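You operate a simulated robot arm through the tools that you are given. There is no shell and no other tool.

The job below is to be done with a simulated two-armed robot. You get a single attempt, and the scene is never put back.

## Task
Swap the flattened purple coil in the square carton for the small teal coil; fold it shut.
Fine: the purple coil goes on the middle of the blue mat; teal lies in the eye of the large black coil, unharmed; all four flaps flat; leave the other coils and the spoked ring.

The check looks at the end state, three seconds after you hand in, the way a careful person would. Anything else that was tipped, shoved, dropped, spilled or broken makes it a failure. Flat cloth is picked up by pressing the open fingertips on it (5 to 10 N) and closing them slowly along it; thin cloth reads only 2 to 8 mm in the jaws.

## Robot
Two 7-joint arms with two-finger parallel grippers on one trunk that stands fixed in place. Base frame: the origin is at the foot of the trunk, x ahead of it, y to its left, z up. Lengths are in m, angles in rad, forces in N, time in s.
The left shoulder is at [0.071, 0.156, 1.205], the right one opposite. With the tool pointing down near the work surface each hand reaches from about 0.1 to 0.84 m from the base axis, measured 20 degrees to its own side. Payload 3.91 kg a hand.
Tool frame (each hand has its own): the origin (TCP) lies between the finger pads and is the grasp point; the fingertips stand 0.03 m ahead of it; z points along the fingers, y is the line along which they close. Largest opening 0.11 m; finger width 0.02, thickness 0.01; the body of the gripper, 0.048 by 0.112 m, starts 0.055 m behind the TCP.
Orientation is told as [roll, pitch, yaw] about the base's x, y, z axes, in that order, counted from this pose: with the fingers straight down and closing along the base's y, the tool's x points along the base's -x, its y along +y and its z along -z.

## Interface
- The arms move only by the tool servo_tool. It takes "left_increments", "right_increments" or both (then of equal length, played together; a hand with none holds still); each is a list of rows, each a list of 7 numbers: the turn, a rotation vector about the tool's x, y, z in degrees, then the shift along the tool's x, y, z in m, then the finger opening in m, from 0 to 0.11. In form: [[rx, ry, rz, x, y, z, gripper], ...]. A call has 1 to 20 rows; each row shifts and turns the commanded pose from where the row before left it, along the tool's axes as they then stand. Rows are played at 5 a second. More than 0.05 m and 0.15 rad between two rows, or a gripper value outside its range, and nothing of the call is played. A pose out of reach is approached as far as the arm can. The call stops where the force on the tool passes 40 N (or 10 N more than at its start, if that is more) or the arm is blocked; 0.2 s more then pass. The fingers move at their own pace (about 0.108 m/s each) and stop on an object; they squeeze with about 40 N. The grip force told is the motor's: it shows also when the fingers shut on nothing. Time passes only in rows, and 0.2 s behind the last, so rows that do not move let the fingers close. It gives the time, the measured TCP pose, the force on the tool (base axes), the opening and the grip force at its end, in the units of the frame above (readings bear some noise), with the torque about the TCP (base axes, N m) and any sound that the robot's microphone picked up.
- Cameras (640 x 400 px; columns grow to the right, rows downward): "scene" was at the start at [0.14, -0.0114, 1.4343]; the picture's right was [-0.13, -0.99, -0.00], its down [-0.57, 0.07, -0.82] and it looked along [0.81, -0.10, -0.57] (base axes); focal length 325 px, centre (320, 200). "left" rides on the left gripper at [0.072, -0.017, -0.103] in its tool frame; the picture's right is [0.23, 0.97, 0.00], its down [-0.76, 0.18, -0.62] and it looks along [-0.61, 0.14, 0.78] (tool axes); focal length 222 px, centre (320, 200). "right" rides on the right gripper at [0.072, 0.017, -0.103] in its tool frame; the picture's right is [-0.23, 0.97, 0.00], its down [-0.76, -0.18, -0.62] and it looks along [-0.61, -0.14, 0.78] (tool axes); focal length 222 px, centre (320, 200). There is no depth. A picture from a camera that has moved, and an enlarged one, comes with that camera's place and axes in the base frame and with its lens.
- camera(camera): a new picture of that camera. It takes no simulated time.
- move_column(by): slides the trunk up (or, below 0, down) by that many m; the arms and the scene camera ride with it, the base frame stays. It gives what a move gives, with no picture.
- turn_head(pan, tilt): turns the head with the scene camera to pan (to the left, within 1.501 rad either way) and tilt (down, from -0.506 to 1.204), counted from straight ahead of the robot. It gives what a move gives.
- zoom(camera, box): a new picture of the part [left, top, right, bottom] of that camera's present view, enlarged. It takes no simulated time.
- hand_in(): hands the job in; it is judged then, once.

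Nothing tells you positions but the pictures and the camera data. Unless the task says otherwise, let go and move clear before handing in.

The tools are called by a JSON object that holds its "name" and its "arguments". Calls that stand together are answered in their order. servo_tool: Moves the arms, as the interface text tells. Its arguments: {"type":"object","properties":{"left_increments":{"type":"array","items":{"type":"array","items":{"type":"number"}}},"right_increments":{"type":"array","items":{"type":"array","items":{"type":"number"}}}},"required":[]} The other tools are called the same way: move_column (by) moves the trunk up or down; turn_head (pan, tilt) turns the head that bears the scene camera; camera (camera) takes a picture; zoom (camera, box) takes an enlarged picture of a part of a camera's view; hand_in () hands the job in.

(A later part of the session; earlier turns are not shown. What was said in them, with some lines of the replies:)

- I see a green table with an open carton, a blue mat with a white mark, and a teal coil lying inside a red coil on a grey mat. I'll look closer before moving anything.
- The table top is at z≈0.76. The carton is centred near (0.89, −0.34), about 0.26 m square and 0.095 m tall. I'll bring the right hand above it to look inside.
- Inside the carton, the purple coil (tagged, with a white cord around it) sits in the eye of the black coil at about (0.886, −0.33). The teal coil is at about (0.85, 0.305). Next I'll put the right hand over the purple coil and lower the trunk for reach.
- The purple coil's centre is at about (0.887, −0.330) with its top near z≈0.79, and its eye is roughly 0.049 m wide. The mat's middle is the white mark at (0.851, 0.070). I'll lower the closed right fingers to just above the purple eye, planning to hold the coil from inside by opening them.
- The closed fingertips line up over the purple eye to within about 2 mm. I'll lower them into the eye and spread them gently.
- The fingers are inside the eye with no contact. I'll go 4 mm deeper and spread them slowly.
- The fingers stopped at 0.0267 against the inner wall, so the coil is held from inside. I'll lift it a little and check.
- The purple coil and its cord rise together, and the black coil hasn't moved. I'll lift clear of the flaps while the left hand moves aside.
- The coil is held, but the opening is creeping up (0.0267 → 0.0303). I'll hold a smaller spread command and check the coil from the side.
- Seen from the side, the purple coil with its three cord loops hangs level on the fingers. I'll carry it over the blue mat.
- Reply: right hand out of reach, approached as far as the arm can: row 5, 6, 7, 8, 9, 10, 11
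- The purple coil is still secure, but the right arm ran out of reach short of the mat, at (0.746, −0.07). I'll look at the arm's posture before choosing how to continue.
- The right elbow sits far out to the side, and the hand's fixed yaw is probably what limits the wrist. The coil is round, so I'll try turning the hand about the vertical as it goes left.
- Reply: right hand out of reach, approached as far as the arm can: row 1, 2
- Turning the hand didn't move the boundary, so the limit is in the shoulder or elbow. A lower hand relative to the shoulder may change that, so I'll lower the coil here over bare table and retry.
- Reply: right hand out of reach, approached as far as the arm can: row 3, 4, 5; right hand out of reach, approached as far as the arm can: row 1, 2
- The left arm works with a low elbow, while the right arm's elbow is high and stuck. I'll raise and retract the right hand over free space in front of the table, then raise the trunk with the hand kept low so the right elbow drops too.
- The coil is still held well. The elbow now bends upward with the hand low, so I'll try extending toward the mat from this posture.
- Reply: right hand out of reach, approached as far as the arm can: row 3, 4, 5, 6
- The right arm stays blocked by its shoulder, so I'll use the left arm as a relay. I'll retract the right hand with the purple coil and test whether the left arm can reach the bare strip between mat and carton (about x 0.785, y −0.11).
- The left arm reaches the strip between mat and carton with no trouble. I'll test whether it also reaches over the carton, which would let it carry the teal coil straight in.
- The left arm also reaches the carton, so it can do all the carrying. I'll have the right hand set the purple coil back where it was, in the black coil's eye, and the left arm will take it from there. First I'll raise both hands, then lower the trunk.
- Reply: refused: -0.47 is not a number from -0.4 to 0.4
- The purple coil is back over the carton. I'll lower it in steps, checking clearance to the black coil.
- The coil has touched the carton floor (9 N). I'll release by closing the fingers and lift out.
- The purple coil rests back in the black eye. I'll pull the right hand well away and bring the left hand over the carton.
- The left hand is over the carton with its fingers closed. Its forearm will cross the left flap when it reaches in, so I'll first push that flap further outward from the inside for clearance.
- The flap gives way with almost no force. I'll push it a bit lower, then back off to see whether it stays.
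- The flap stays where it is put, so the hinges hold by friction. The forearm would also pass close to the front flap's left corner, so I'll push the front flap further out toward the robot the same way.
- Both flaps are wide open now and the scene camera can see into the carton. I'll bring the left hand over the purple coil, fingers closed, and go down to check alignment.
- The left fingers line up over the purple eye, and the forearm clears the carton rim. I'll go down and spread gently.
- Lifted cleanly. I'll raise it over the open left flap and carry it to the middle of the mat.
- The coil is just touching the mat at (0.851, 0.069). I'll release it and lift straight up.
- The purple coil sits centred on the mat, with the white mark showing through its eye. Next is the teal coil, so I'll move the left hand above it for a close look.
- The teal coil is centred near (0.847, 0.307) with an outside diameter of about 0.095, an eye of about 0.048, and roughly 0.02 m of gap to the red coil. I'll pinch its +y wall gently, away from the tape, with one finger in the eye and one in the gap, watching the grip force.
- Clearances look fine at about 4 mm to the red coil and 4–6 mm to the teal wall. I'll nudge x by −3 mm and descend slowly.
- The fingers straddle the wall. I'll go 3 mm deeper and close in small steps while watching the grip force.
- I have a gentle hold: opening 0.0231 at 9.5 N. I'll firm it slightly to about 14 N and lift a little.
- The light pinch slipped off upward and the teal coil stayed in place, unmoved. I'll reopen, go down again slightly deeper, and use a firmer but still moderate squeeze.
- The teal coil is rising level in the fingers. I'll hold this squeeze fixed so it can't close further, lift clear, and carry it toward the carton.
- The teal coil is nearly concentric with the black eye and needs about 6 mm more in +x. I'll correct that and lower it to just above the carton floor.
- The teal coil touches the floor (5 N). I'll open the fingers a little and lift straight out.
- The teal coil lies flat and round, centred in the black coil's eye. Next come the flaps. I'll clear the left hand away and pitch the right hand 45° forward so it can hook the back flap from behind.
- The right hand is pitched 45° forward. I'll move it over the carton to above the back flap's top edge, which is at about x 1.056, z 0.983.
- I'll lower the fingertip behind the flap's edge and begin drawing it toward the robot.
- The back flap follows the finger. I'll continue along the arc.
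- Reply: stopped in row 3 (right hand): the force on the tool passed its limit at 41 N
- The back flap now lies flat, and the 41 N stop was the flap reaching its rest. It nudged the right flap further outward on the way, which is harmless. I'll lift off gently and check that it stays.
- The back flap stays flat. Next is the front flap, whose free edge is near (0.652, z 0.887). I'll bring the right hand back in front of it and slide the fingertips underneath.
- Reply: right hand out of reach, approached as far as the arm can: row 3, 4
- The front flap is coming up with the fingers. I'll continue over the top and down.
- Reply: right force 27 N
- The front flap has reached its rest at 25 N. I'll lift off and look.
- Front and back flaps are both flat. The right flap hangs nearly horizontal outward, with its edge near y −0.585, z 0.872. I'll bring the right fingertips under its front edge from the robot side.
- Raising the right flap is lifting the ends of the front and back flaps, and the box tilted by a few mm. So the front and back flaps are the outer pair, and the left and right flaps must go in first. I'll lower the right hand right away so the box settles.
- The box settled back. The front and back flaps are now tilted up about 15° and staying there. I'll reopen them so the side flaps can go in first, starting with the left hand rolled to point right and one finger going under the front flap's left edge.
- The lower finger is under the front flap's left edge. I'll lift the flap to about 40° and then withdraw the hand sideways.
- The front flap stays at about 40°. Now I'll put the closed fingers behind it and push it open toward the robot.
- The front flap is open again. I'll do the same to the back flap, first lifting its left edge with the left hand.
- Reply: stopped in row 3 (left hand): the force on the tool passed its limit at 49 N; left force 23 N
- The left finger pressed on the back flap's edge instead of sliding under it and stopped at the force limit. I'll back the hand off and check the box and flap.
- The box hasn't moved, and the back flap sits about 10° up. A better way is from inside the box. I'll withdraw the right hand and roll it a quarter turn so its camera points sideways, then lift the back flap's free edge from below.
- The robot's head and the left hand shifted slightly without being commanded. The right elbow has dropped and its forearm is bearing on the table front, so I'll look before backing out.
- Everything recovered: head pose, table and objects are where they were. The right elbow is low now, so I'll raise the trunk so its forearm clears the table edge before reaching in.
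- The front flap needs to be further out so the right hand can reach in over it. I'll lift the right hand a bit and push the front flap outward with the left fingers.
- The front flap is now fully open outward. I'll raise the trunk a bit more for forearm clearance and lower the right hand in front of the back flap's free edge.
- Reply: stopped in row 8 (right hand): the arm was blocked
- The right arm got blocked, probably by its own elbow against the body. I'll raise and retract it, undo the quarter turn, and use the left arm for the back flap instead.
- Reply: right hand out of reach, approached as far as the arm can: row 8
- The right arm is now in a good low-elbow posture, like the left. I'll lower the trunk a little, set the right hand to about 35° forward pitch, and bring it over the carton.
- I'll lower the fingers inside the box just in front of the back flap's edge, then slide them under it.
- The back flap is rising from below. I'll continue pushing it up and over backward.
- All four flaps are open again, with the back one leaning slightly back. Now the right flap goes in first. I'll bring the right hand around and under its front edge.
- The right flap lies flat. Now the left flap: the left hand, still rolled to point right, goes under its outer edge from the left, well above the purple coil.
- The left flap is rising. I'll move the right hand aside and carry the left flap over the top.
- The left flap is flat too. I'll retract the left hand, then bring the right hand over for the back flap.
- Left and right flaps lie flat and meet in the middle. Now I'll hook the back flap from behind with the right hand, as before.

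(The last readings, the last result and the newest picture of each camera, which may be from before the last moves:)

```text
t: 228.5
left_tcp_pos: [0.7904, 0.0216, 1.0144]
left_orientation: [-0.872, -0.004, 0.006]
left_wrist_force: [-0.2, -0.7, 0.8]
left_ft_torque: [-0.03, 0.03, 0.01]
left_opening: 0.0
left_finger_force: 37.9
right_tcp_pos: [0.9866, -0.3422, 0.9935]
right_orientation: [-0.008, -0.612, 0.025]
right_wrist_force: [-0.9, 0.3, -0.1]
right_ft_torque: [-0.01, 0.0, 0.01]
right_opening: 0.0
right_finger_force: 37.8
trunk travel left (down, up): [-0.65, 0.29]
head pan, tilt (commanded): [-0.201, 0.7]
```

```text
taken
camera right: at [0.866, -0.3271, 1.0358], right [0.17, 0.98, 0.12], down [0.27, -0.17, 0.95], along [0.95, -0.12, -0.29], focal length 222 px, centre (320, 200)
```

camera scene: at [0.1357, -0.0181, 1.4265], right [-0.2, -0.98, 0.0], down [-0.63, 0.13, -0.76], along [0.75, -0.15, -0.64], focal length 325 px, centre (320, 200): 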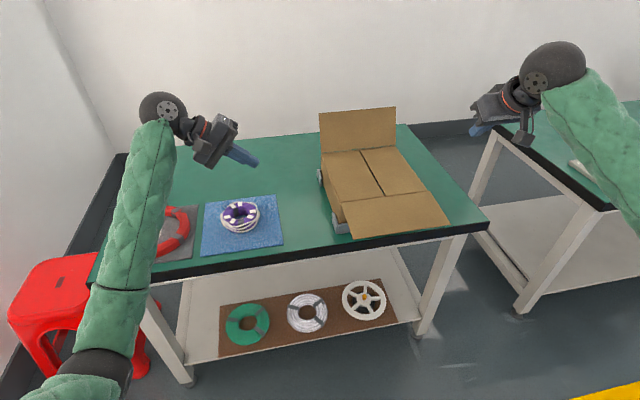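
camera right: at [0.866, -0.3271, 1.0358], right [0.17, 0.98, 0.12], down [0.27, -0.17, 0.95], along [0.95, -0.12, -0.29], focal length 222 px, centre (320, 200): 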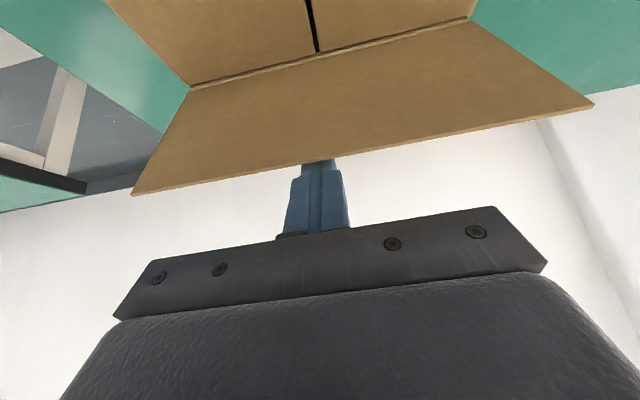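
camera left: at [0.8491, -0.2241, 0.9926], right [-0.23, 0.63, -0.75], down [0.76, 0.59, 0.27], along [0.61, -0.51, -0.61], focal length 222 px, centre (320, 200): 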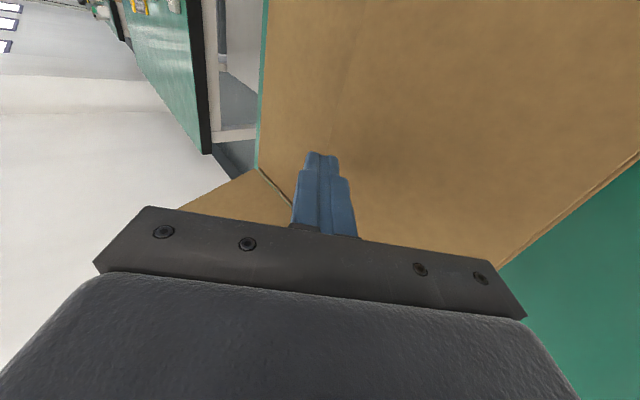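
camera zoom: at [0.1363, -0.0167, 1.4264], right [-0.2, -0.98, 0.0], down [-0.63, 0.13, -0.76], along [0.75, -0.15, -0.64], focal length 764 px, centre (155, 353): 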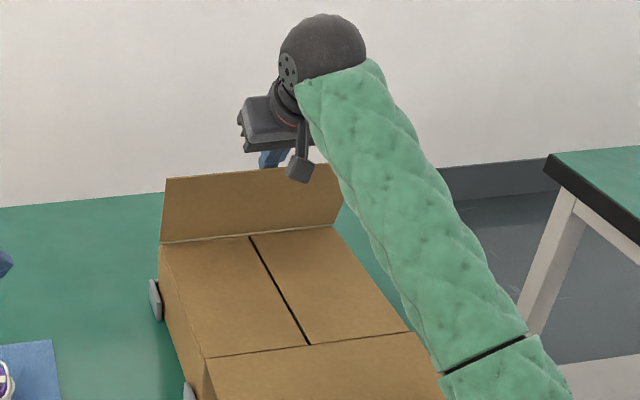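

The back flap follows nicely, so I'll continue down.

{"name": "servo_tool", "arguments": {"right_increments": [[0, 0, 0, 0.0335, 0, -0.0045, 0.0], [0, 0, 0, 0.0176, 0, 0.0042, 0.0], [0, 0, 0, 0.0284, 0, 0.0056, 0.0], [0, 0, 0, 0.0259, 0, 0.0127, 0.0], [0, 0, 0, 0.0139, 0, 0.0107, 0.0], [0, 0, 0, 0, 0, 0, 0.0]]}}

{"name": "zoom", "arguments": {"camera": "scene", "box": [280, 50, 500, 220]}}

{"name": "camera", "arguments": {"camera": "right"}}

```text
t: 229.9
left_tcp_pos: [0.791, 0.021, 1.015]
left_orientation: [-0.872, -0.001, 0.005]
left_wrist_force: [0.2, -0.4, 0.5]
left_ft_torque: [0.0, -0.03, 0.01]
left_opening: 0.0
left_finger_force: 38.1
right_tcp_pos: [0.9066, -0.3454, 0.9036]
right_orientation: [-0.006, -0.613, 0.025]
right_wrist_force: [0.8, -0.1, -0.1]
right_ft_torque: [0.01, 0.0, 0.01]
right_opening: 0.0
right_finger_force: 37.5
trunk travel left (down, up): [-0.65, 0.29]
head pan, tilt (commanded): [-0.201, 0.7]
```

```text
2.35 times, centred on (390, 135) of scene
camera zoom: at [0.136, -0.0168, 1.4265], right [-0.2, -0.98, 0.0], down [-0.63, 0.13, -0.76], along [0.75, -0.15, -0.64], focal length 764 px, centre (155, 353)
```

zoom: 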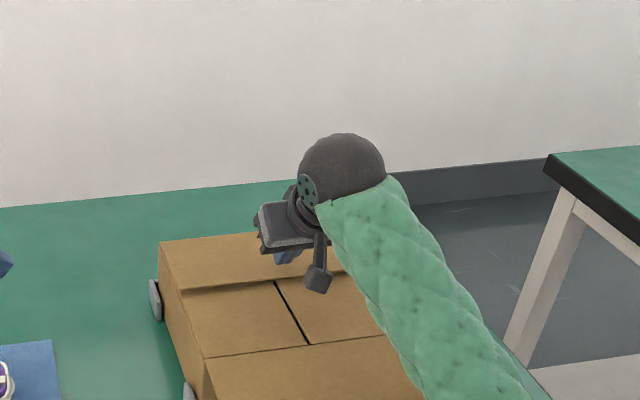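

```text
taken
camera right: at [0.7856, -0.3306, 0.9446], right [0.17, 0.98, 0.12], down [0.27, -0.17, 0.95], along [0.95, -0.12, -0.29], focal length 222 px, centre (320, 200)
```

right: 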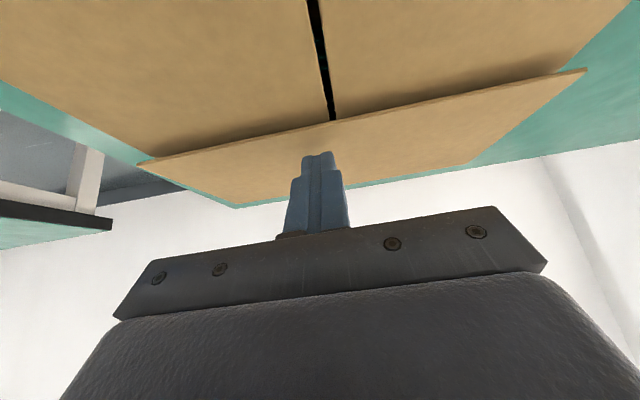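

{"name": "servo_tool", "arguments": {"right_increments": [[0, 0, 0, 0.004, 0, 0.0057, 0.0], [0, 0, 0, 0.0011, 0, 0.0016, 0.0], [0, 0, 0, 0, 0, 0, 0.0]]}}

```text
t: 230.7
left_tcp_pos: [0.7903, 0.0227, 1.0144]
left_orientation: [-0.873, -0.002, 0.004]
left_wrist_force: [-0.2, 0.1, -0.4]
left_ft_torque: [-0.03, -0.03, 0.02]
left_opening: 0.0
left_finger_force: 37.8
right_tcp_pos: [0.906, -0.3443, 0.8933]
right_orientation: [-0.006, -0.611, 0.023]
right_wrist_force: [0.1, 0.2, 1.4]
right_ft_torque: [0.02, 0.01, -0.02]
right_opening: 0.0002
right_finger_force: 37.9
trunk travel left (down, up): [-0.65, 0.29]
head pan, tilt (commanded): [-0.201, 0.7]
```

{"name": "servo_tool", "arguments": {"right_increments": [[0, 0, 0, 0.0011, 0, 0.0016, 0.0], [0, 0, 0, 0.0009, 0, 0.0012, 0.0], [0, 0, 0, 0, 0, 0, 0.0]]}}

{"name": "camera", "arguments": {"camera": "right"}}

```text
t: 231.5
left_tcp_pos: [0.7901, 0.0214, 1.016]
left_orientation: [-0.875, -0.003, 0.005]
left_wrist_force: [0.7, 0.6, -0.5]
left_ft_torque: [0.0, -0.01, -0.01]
left_opening: 0.0
left_finger_force: 37.7
right_tcp_pos: [0.9057, -0.3447, 0.8915]
right_orientation: [-0.006, -0.615, 0.024]
right_wrist_force: [5.4, -2.8, 15.1]
right_ft_torque: [-0.1, -0.32, -0.02]
right_opening: 0.0
right_finger_force: 38.2
trunk travel left (down, up): [-0.65, 0.29]
head pan, tilt (commanded): [-0.201, 0.7]
```

```text
taken
camera right: at [0.7855, -0.3306, 0.9344], right [0.17, 0.98, 0.13], down [0.27, -0.17, 0.95], along [0.95, -0.12, -0.29], focal length 222 px, centre (320, 200)
```

right: 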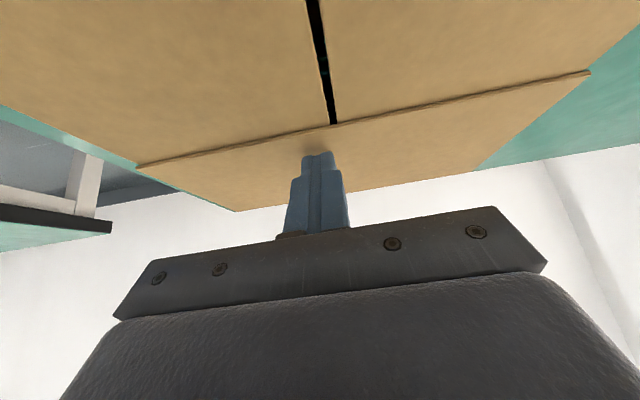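

The back flap is flat. Last is the front flap: I'll bring the right hand back in front of it, pitched 45°, and get under its edge.

{"name": "servo_tool", "arguments": {"right_increments": [[0, 0, 0, -0.0086, 0, -0.0123, 0.0], [0, 0, 0, -0.0172, 0, -0.0246, 0.0], [0, 0, 0, -0.0229, 0, -0.0328, 0.0], [0, 0, 0, -0.0229, 0, -0.0328, 0.0], [0, -5, 0, 0.0328, 0, -0.0229, 0.0], [0, -5, 0, 0.0328, 0, -0.0229, 0.0], [0, 0, 0, 0.028, 0, -0.028, 0.0], [0, 0, 0, 0.028, 0, -0.028, 0.0], [0, 0, 0, 0.028, 0, -0.028, 0.0], [0, 0, 0, 0.028, 0, -0.028, 0.0], [0, 0, 0, 0.028, 0, -0.028, 0.0], [0, 0, 0, 0.025, 0, -0.025, 0.0], [0, 0, 0, 0, 0, 0, 0.0]]}}

{"name": "camera", "arguments": {"camera": "scene"}}

{"name": "zoom", "arguments": {"camera": "scene", "box": [280, 100, 480, 260]}}

```text
t: 234.3
left_tcp_pos: [0.7912, 0.0215, 1.0148]
left_orientation: [-0.873, -0.002, 0.005]
left_wrist_force: [-0.1, 0.2, -0.9]
left_ft_torque: [0.0, -0.04, 0.0]
left_opening: 0.0
left_finger_force: 37.6
right_tcp_pos: [0.5948, -0.35, 1.0109]
right_orientation: [-0.009, -0.787, 0.025]
right_wrist_force: [-0.1, 0.5, -0.7]
right_ft_torque: [0.0, -0.02, 0.0]
right_opening: 0.0
right_finger_force: 37.8
trunk travel left (down, up): [-0.65, 0.29]
head pan, tilt (commanded): [-0.201, 0.7]
```

```text
taken
camera scene: at [0.1366, -0.0169, 1.4264], right [-0.2, -0.98, 0.0], down [-0.63, 0.13, -0.76], along [0.75, -0.15, -0.64], focal length 325 px, centre (320, 200)
```

scene: 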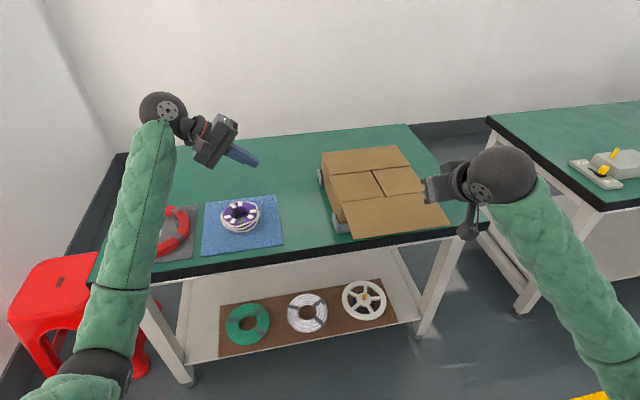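

```text
2.50 times, centred on (380, 180) of scene
camera zoom: at [0.1366, -0.0169, 1.4264], right [-0.2, -0.98, 0.0], down [-0.63, 0.13, -0.76], along [0.75, -0.15, -0.64], focal length 812 px, centre (170, 250)
```

zoom: 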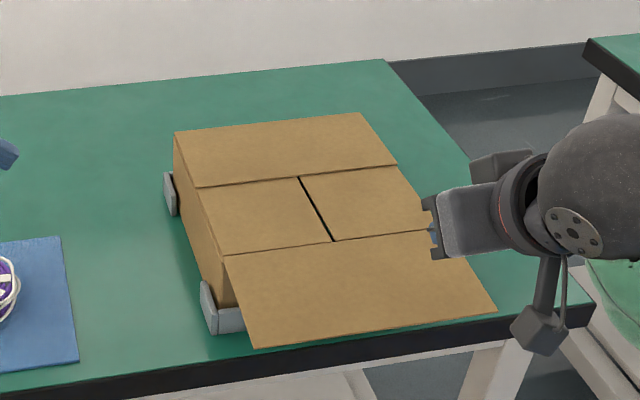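

{"name": "servo_tool", "arguments": {"right_increments": [[0, 0, 0, 0.0298, 0.001, 0.0242, 0.0], [0, 0, 0, 0.0298, 0.001, 0.0242, 0.0], [0, 0, 0, 0.0298, 0.001, 0.0242, 0.0], [0, 0, 0, 0.0298, 0.001, 0.0242, 0.0], [0, 0, 0, 0, 0, 0, 0.0]]}}

{"name": "camera", "arguments": {"camera": "scene"}}

{"name": "camera", "arguments": {"camera": "right"}}

```text
t: 235.5
left_tcp_pos: [0.7911, 0.0203, 1.0138]
left_orientation: [-0.872, -0.001, 0.006]
left_wrist_force: [0.1, 0.1, 0.6]
left_ft_torque: [0.03, -0.01, 0.0]
left_opening: 0.0
left_finger_force: 38.0
right_tcp_pos: [0.5771, -0.3477, 0.8557]
right_orientation: [-0.009, -0.787, 0.027]
right_wrist_force: [-0.7, -0.7, -0.2]
right_ft_torque: [-0.01, 0.02, 0.0]
right_opening: 0.0
right_finger_force: 38.1
trunk travel left (down, up): [-0.65, 0.29]
head pan, tilt (commanded): [-0.201, 0.7]
```

```text
taken
camera scene: at [0.1359, -0.0169, 1.4265], right [-0.2, -0.98, 0.0], down [-0.63, 0.13, -0.76], along [0.75, -0.15, -0.64], focal length 325 px, centre (320, 200)
```

scene: 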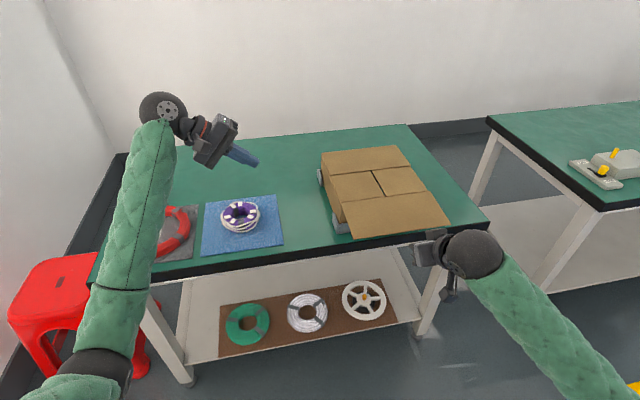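

```text
taken
camera right: at [0.4505, -0.3341, 0.8779], right [0.14, 0.98, 0.16], down [0.1, -0.17, 0.98], along [0.99, -0.12, -0.12], focal length 222 px, centre (320, 200)
```

right: 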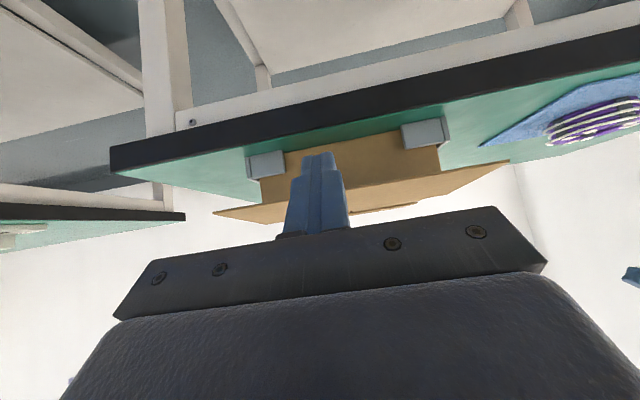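

{"name": "servo_tool", "arguments": {"right_increments": [[0, 0, 0, 0.0262, 0, 0.0262, 0.0], [0, 0, 0, -0.0275, 0, 0.0275, 0.0], [0, 0, 0, -0.0275, 0, 0.0275, 0.0], [0, 0, 0, 0, 0, 0, 0.0]]}}

{"name": "camera", "arguments": {"camera": "right"}}

{"name": "zoom", "arguments": {"camera": "scene", "box": [280, 120, 500, 280]}}

```text
t: 236.5
left_tcp_pos: [0.7907, 0.0213, 1.0149]
left_orientation: [-0.874, -0.004, 0.005]
left_wrist_force: [-0.4, -0.1, 0.5]
left_ft_torque: [0.01, 0.01, 0.01]
left_opening: 0.0
left_finger_force: 37.7
right_tcp_pos: [0.6552, -0.3448, 0.8194]
right_orientation: [-0.007, -0.786, 0.027]
right_wrist_force: [0.0, -1.0, -0.1]
right_ft_torque: [0.04, 0.01, -0.01]
right_opening: 0.0003
right_finger_force: 37.9
trunk travel left (down, up): [-0.65, 0.29]
head pan, tilt (commanded): [-0.201, 0.7]
```

```text
taken
camera right: at [0.5289, -0.3304, 0.8421], right [0.14, 0.98, 0.16], down [0.1, -0.17, 0.98], along [0.99, -0.12, -0.12], focal length 222 px, centre (320, 200)
```

right: 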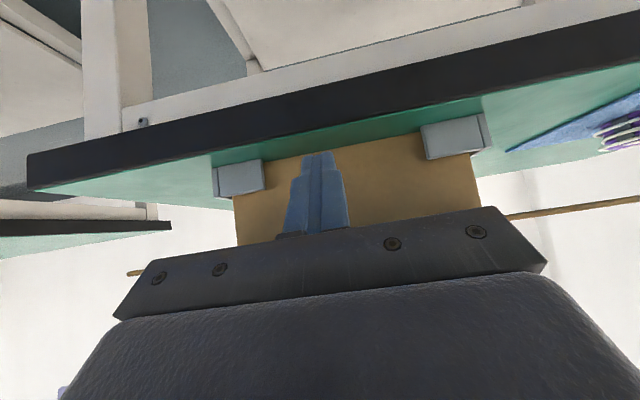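

```text
2.50 times, centred on (390, 200) of scene
camera zoom: at [0.1353, -0.0168, 1.4266], right [-0.2, -0.98, 0.0], down [-0.63, 0.13, -0.76], along [0.75, -0.15, -0.64], focal length 812 px, centre (145, 200)
```

zoom: 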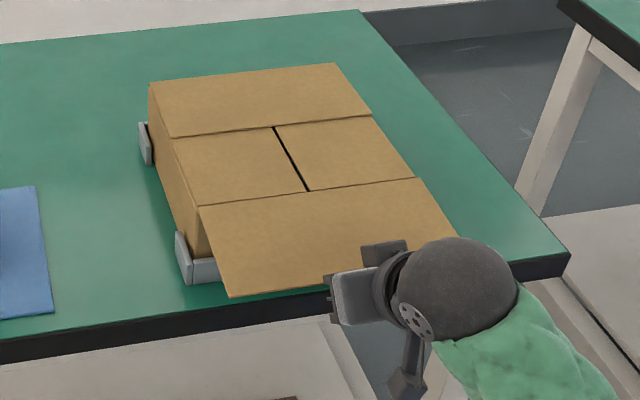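

{"name": "servo_tool", "arguments": {"right_increments": [[0, 0, 0, -0.0096, 0, -0.0139, 0.0], [0, 0, 0, -0.0137, 0, -0.0166, 0.0], [0, 0, 0, -0.0137, 0, -0.0166, 0.0], [0, 0, 0, -0.0298, 0, -0.0206, 0.0], [0, 0, 0, -0.0325, 0, -0.0112, 0.0], [0, 0, 0, -0.0267, 0, -0.0039, 0.0], [0, 0, 0, 0, 0, 0, 0.0]]}}

{"name": "camera", "arguments": {"camera": "right"}}

{"name": "zoom", "arguments": {"camera": "scene", "box": [280, 120, 500, 280]}}

```text
t: 238.1
left_tcp_pos: [0.7909, 0.0211, 1.0146]
left_orientation: [-0.872, -0.002, 0.004]
left_wrist_force: [-0.6, -0.3, 1.4]
left_ft_torque: [-0.05, 0.01, 0.01]
left_opening: 0.0
left_finger_force: 37.6
right_tcp_pos: [0.6852, -0.3454, 0.9686]
right_orientation: [-0.009, -0.785, 0.026]
right_wrist_force: [0.5, -0.7, -0.1]
right_ft_torque: [0.0, -0.01, -0.02]
right_opening: 0.0002
right_finger_force: 37.9
trunk travel left (down, up): [-0.65, 0.29]
head pan, tilt (commanded): [-0.201, 0.7]
```

```text
taken
camera right: at [0.561, -0.3314, 0.9901], right [0.14, 0.98, 0.16], down [0.1, -0.17, 0.98], along [0.99, -0.12, -0.12], focal length 222 px, centre (320, 200)
```

right: 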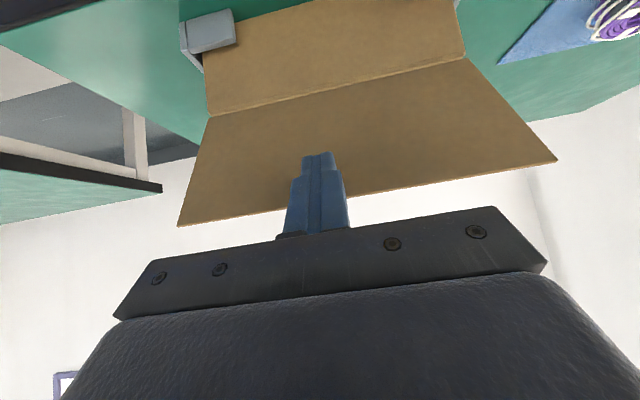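

```text
2.50 times, centred on (390, 200) of scene
camera zoom: at [0.1355, -0.0171, 1.4266], right [-0.2, -0.98, 0.0], down [-0.63, 0.13, -0.76], along [0.75, -0.15, -0.64], focal length 812 px, centre (145, 200)
```

zoom: 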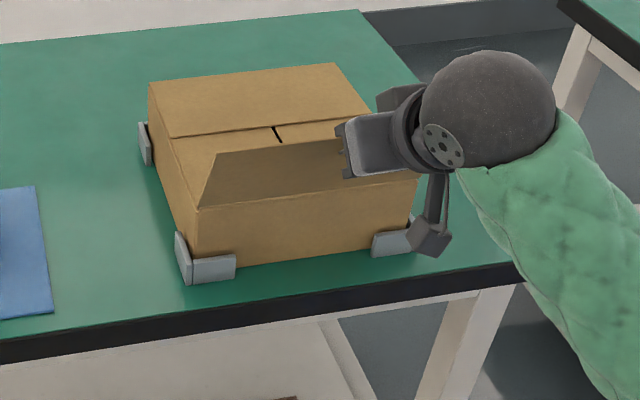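

The front flap is going up well. I'll carry it over and down onto the others.

{"name": "servo_tool", "arguments": {"right_increments": [[0, 0, 0, -0.0279, 0, 0.0095, 0.0], [0, 0, 0, -0.0248, 0, 0.0134, 0.0], [0, 0, 0, -0.0191, 0, 0.0219, 0.0], [0, 0, 0, -0.0146, 0, 0.0245, 0.0], [0, 0, 0, -0.0059, 0, 0.0286, 0.0], [0, 0, 0, 0, 0, 0.0283, 0.0], [0, 0, 0, 0.0049, 0, 0.0191, 0.0], [0, 0, 0, 0.0064, 0, 0.0165, 0.0], [0, 0, 0, 0, 0, 0, 0.0]]}}

{"name": "camera", "arguments": {"camera": "right"}}

{"name": "zoom", "arguments": {"camera": "scene", "box": [280, 120, 500, 280]}}

```text
t: 240.1
left_tcp_pos: [0.7909, 0.0216, 1.0145]
left_orientation: [-0.874, -0.002, 0.005]
left_wrist_force: [-0.6, 1.1, 0.5]
left_ft_torque: [-0.02, -0.02, -0.02]
left_opening: 0.0
left_finger_force: 37.9
right_tcp_pos: [0.8566, -0.3442, 0.9116]
right_orientation: [-0.008, -0.787, 0.027]
right_wrist_force: [0.3, 0.2, -0.7]
right_ft_torque: [0.01, 0.01, -0.02]
right_opening: 0.0002
right_finger_force: 37.2
trunk travel left (down, up): [-0.65, 0.29]
head pan, tilt (commanded): [-0.201, 0.7]
```

```text
taken
camera right: at [0.7307, -0.3298, 0.9318], right [0.14, 0.98, 0.16], down [0.1, -0.17, 0.98], along [0.99, -0.12, -0.12], focal length 222 px, centre (320, 200)
```

right: 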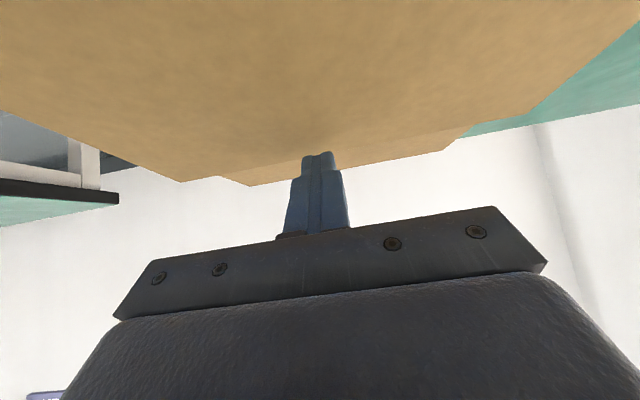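

```text
2.50 times, centred on (390, 200) of scene
camera zoom: at [0.1357, -0.0169, 1.4265], right [-0.2, -0.98, 0.0], down [-0.63, 0.13, -0.76], along [0.75, -0.15, -0.64], focal length 812 px, centre (145, 200)
```

zoom: 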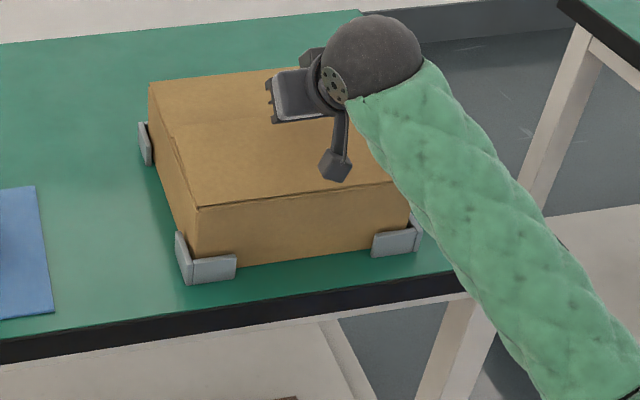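

{"name": "servo_tool", "arguments": {"right_increments": [[0, 0, 0, 0.0064, 0, 0.0106, 0.0], [0, 0, 0, 0.0028, 0, 0.0028, 0.0], [0, 0, 0, 0, 0, 0, 0.0]]}}

{"name": "camera", "arguments": {"camera": "right"}}

```text
t: 240.9
left_tcp_pos: [0.791, 0.0217, 1.0151]
left_orientation: [-0.872, -0.001, 0.005]
left_wrist_force: [-0.4, 0.1, 0.5]
left_ft_torque: [0.01, -0.03, -0.02]
left_opening: 0.0001
left_finger_force: 37.6
right_tcp_pos: [0.8599, -0.3446, 0.8965]
right_orientation: [-0.01, -0.788, 0.025]
right_wrist_force: [0.1, 0.0, 0.1]
right_ft_torque: [-0.01, 0.02, -0.03]
right_opening: 0.0
right_finger_force: 37.9
trunk travel left (down, up): [-0.65, 0.29]
head pan, tilt (commanded): [-0.201, 0.7]
```

```text
taken
camera right: at [0.7347, -0.3301, 0.9176], right [0.14, 0.98, 0.16], down [0.1, -0.17, 0.98], along [0.99, -0.12, -0.12], focal length 222 px, centre (320, 200)
```

right: 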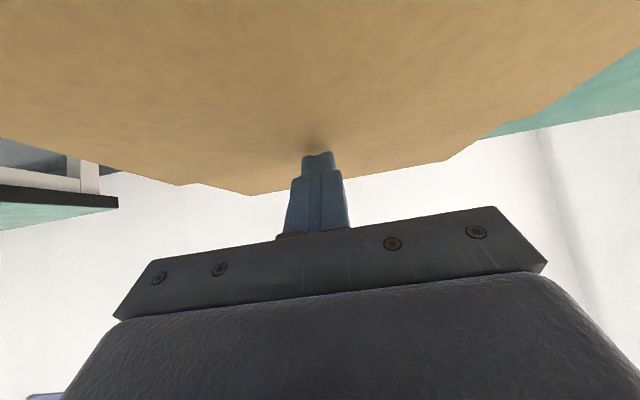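

{"name": "servo_tool", "arguments": {"right_increments": [[0, 0, 0, 0.0018, 0, 0.0018, 0.0], [0, 0, 0, 0.0014, 0, 0.0014, 0.0], [0, 0, 0, 0, 0, 0, 0.0]]}}

```text
t: 241.7
left_tcp_pos: [0.7912, 0.0206, 1.0143]
left_orientation: [-0.873, -0.002, 0.005]
left_wrist_force: [0.0, -0.4, -0.3]
left_ft_torque: [0.02, 0.03, 0.03]
left_opening: 0.0
left_finger_force: 37.6
right_tcp_pos: [0.8602, -0.3423, 0.8918]
right_orientation: [-0.009, -0.787, 0.025]
right_wrist_force: [0.5, -0.3, 0.7]
right_ft_torque: [-0.03, 0.02, 0.05]
right_opening: 0.0
right_finger_force: 37.5
trunk travel left (down, up): [-0.65, 0.29]
head pan, tilt (commanded): [-0.201, 0.7]
```

{"name": "servo_tool", "arguments": {"right_increments": [[0, 0, 0, 0.0014, 0, 0.0014, 0.0], [0, 0, 0, 0.0007, 0, 0.0007, 0.0], [0, 0, 0, 0, 0, 0, 0.0]]}}

{"name": "zoom", "arguments": {"camera": "scene", "box": [280, 120, 500, 280]}}

```text
t: 242.5
left_tcp_pos: [0.7904, 0.0221, 1.0145]
left_orientation: [-0.874, -0.002, 0.006]
left_wrist_force: [0.8, -0.9, -0.3]
left_ft_torque: [-0.04, -0.01, -0.01]
left_opening: 0.0002
left_finger_force: 38.1
right_tcp_pos: [0.8597, -0.3425, 0.8906]
right_orientation: [-0.01, -0.789, 0.026]
right_wrist_force: [3.6, -0.9, 9.7]
right_ft_torque: [0.0, -0.22, -0.01]
right_opening: 0.0
right_finger_force: 37.6
trunk travel left (down, up): [-0.65, 0.29]
head pan, tilt (commanded): [-0.201, 0.7]
```

```text
2.50 times, centred on (390, 200) of scene
camera zoom: at [0.1354, -0.0166, 1.4267], right [-0.2, -0.98, 0.0], down [-0.63, 0.13, -0.76], along [0.75, -0.15, -0.64], focal length 812 px, centre (145, 200)
```

zoom: 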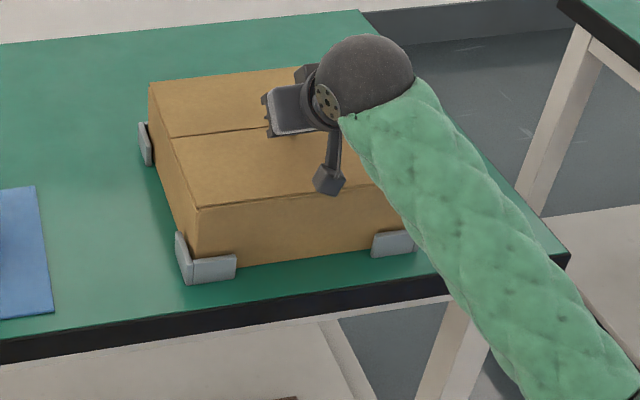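

All four flaps are down, with contact at 9.7 N. I'll lift off, clear both hands, and inspect everything.

{"name": "servo_tool", "arguments": {"right_increments": [[0, 0, 0, -0.0106, 0, -0.0106, 0.0], [0, 0, 0, -0.0212, 0, -0.0212, 0.0], [0, 0, 0, -0.0283, 0, -0.0283, 0.0], [0, 0, 0, -0.0283, 0, -0.0283, 0.0], [0, 0, 0, -0.0283, 0, -0.0283, 0.0], [0, 0, 0, 0.02, -0.025, -0.03, 0.0], [0, 0, 0, 0.02, -0.025, -0.03, 0.0], [0, 0, 0, 0.02, -0.025, -0.03, 0.0], [0, 0, 0, 0.02, -0.025, -0.03, 0.0], [0, 0, 0, 0.02, -0.025, -0.03, 0.0], [0, 0, 0, 0.02, -0.025, -0.03, 0.0], [0, 0, 0, 0, 0, 0, 0.0]], "left_increments": [[0, 0, 0, 0, 0, 0, 0.0], [0, 0, 0, 0, 0, 0, 0.0], [0, 0, 0, 0, -0.0154, -0.0128, 0.0], [0, 0, 0, 0, -0.0154, -0.0128, 0.0], [0, 0, 0, 0, -0.0154, -0.0128, 0.0], [0, 0, 0, 0.02, 0.0193, -0.023, 0.0], [0, 0, 0, 0.02, 0.0193, -0.023, 0.0], [0, 0, 0, 0.02, 0.0193, -0.023, 0.0], [0, 0, 0, 0.02, 0.0193, -0.023, 0.0], [0, 0, 0, 0.02, 0.0193, -0.023, 0.0], [0, 0, 0, 0.02, 0.0193, -0.023, 0.0], [0, 0, 0, 0, 0, 0, 0.0]]}}

{"name": "turn_head", "arguments": {"pan": 0.0, "tilt": 0.7}}

{"name": "camera", "arguments": {"camera": "scene"}}

{"name": "zoom", "arguments": {"camera": "scene", "box": [350, 120, 530, 250]}}

{"name": "zoom", "arguments": {"camera": "scene", "box": [150, 140, 370, 260]}}

```text
t: 245.1
left_tcp_pos: [0.6702, 0.2052, 1.0723]
left_orientation: [-0.871, 0.0, 0.005]
left_wrist_force: [0.8, -0.5, 0.1]
left_ft_torque: [0.0, 0.02, -0.02]
left_opening: 0.0001
left_finger_force: 37.8
right_tcp_pos: [0.6542, -0.4937, 1.0947]
right_orientation: [-0.008, -0.787, 0.025]
right_wrist_force: [0.9, 0.1, -0.8]
right_ft_torque: [0.04, 0.0, -0.01]
right_opening: 0.0
right_finger_force: 37.7
trunk travel left (down, up): [-0.65, 0.29]
head pan, tilt (commanded): [-0.201, 0.7]
```

```text
t: 245.8
left_tcp_pos: [0.6684, 0.2059, 1.0738]
left_orientation: [-0.872, -0.001, 0.007]
left_wrist_force: [0.5, 0.1, -1.3]
left_ft_torque: [-0.03, -0.01, 0.0]
left_opening: 0.0004
left_finger_force: 38.0
right_tcp_pos: [0.6523, -0.4939, 1.095]
right_orientation: [-0.007, -0.787, 0.026]
right_wrist_force: [-0.7, 0.4, 0.8]
right_ft_torque: [-0.03, 0.0, -0.02]
right_opening: 0.0
right_finger_force: 37.4
trunk travel left (down, up): [-0.65, 0.29]
head pan, tilt (commanded): [0.0, 0.7]
```

```text
taken
camera scene: at [0.1372, 0.0, 1.4266], right [0.0, -1.0, 0.0], down [-0.64, 0.0, -0.76], along [0.76, 0.0, -0.64], focal length 325 px, centre (320, 200)
```

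scene: 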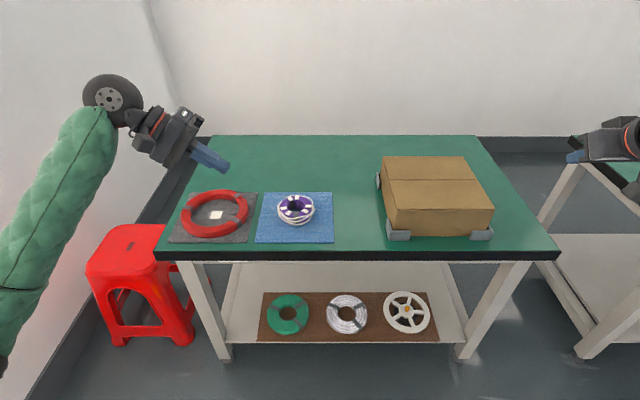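

```text
3.08 times, centred on (440, 185) of scene
camera zoom: at [0.1372, 0.0, 1.4266], right [0.0, -1.0, 0.0], down [-0.64, 0.0, -0.76], along [0.76, 0.0, -0.64], focal length 999 px, centre (-49, 246)
```

zoom: 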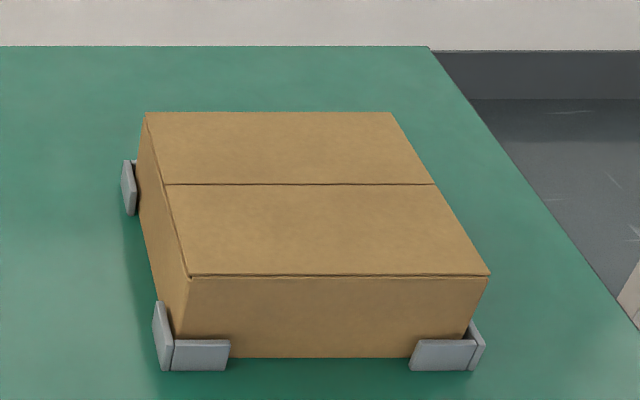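

```text
2.91 times, centred on (260, 200) of scene
camera zoom: at [0.1372, 0.0, 1.4266], right [0.0, -1.0, 0.0], down [-0.64, 0.0, -0.76], along [0.76, 0.0, -0.64], focal length 945 px, centre (494, 200)
```

zoom: 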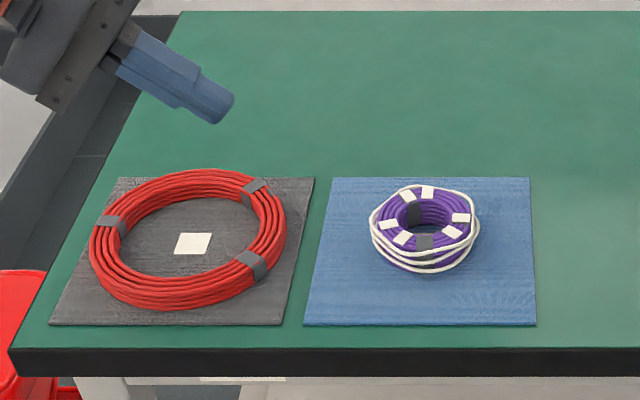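

The carton looks closed and square in its stops, the purple coil sits on the mat, and the red coil and shelf items look untouched. I'll check flatness from a lower angle before handing in.

{"name": "camera", "arguments": {"camera": "right"}}

{"name": "camera", "arguments": {"camera": "left"}}

{"name": "zoom", "arguments": {"camera": "scene", "box": [370, 145, 500, 245]}}

{"name": "zoom", "arguments": {"camera": "scene", "box": [250, 280, 450, 350]}}

```text
taken
camera right: at [0.5273, -0.4797, 1.117], right [0.14, 0.98, 0.16], down [0.1, -0.17, 0.98], along [0.99, -0.12, -0.12], focal length 222 px, centre (320, 200)
```

right: 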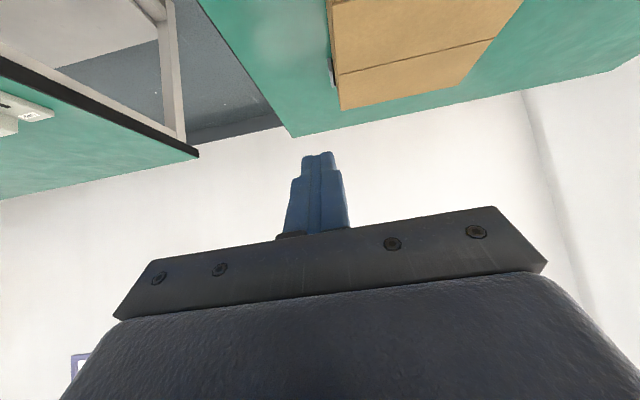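

```text
taken
camera left: at [0.5967, 0.2732, 1.1543], right [-0.23, 0.63, -0.75], down [0.76, 0.59, 0.27], along [0.61, -0.51, -0.61], focal length 222 px, centre (320, 200)
```

left: 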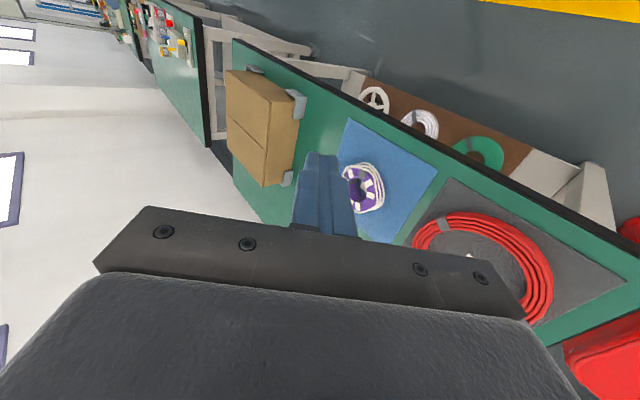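

```text
4.00 times, centred on (435, 195) of scene
camera zoom: at [0.1372, 0.0, 1.4266], right [0.0, -1.0, 0.0], down [-0.64, 0.0, -0.76], along [0.76, 0.0, -0.64], focal length 1299 px, centre (-140, 220)
```

zoom: 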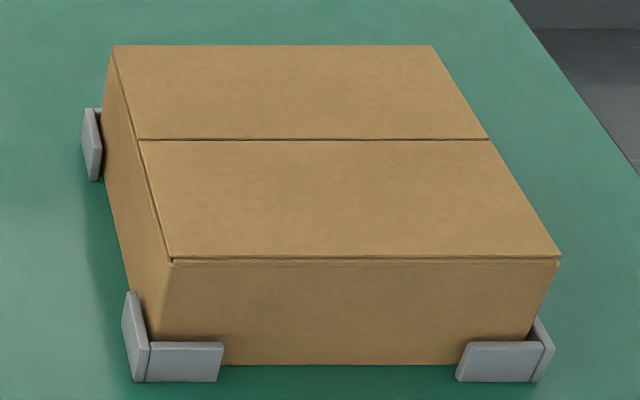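

```text
3.20 times, centred on (350, 315) of scene
camera zoom: at [0.1372, 0.0, 1.4266], right [0.0, -1.0, 0.0], down [-0.64, 0.0, -0.76], along [0.76, 0.0, -0.64], focal length 1039 px, centre (224, -168)
```

zoom: 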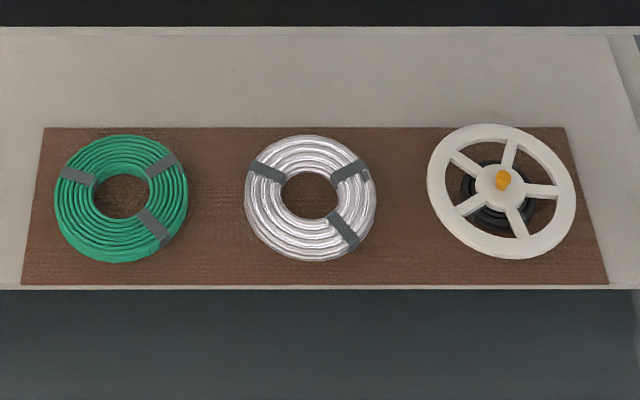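

The carton is closed with all four flaps flat. The purple coil is on the middle of the blue mat, the teal coil was last seen lying in the black coil's eye, and both hands are clear. The other coils and the spoked ring look undisturbed, so I'm handing in.

{"name": "hand_in", "arguments": {}}

```text
The job is handed in.
```

The swap is done and handed in. The purple coil is on the middle of the blue mat, and the teal coil is in the eye of the black coil inside the carton. All four flaps are folded flat. I couldn't see the teal coil once the flaps were closed; it was centred and round just before I folded the last side flap.

These went less cleanly than planned:

- **Purple coil:** the right arm could not reach the mat, so I set the coil back in the carton and carried it with the left arm.
- **Teal coil:** the first, lighter pinch slipped off without moving the coil. The lift that worked squeezed one wall of the ring at about 40 N. The wall compressed about 1.5 mm under the squeeze, and I saw no lasting damage.
- **Flaps:** I first folded the front and back flaps before the side ones, which is the wrong order. Raising the right flap then tilted the box by a few millimetres. It settled back, and I reopened the flaps and folded the sides first.
- **Contacts while working:**
  - One finger pushed against the back flap's edge at 49 N.
  - The right forearm bore on the table front for a moment.
  - Neither the box nor the table moved from its place.

In the final pictures the red coil, the coils and spoked ring on the shelf, and the box in its corner stops all look undisturbed.
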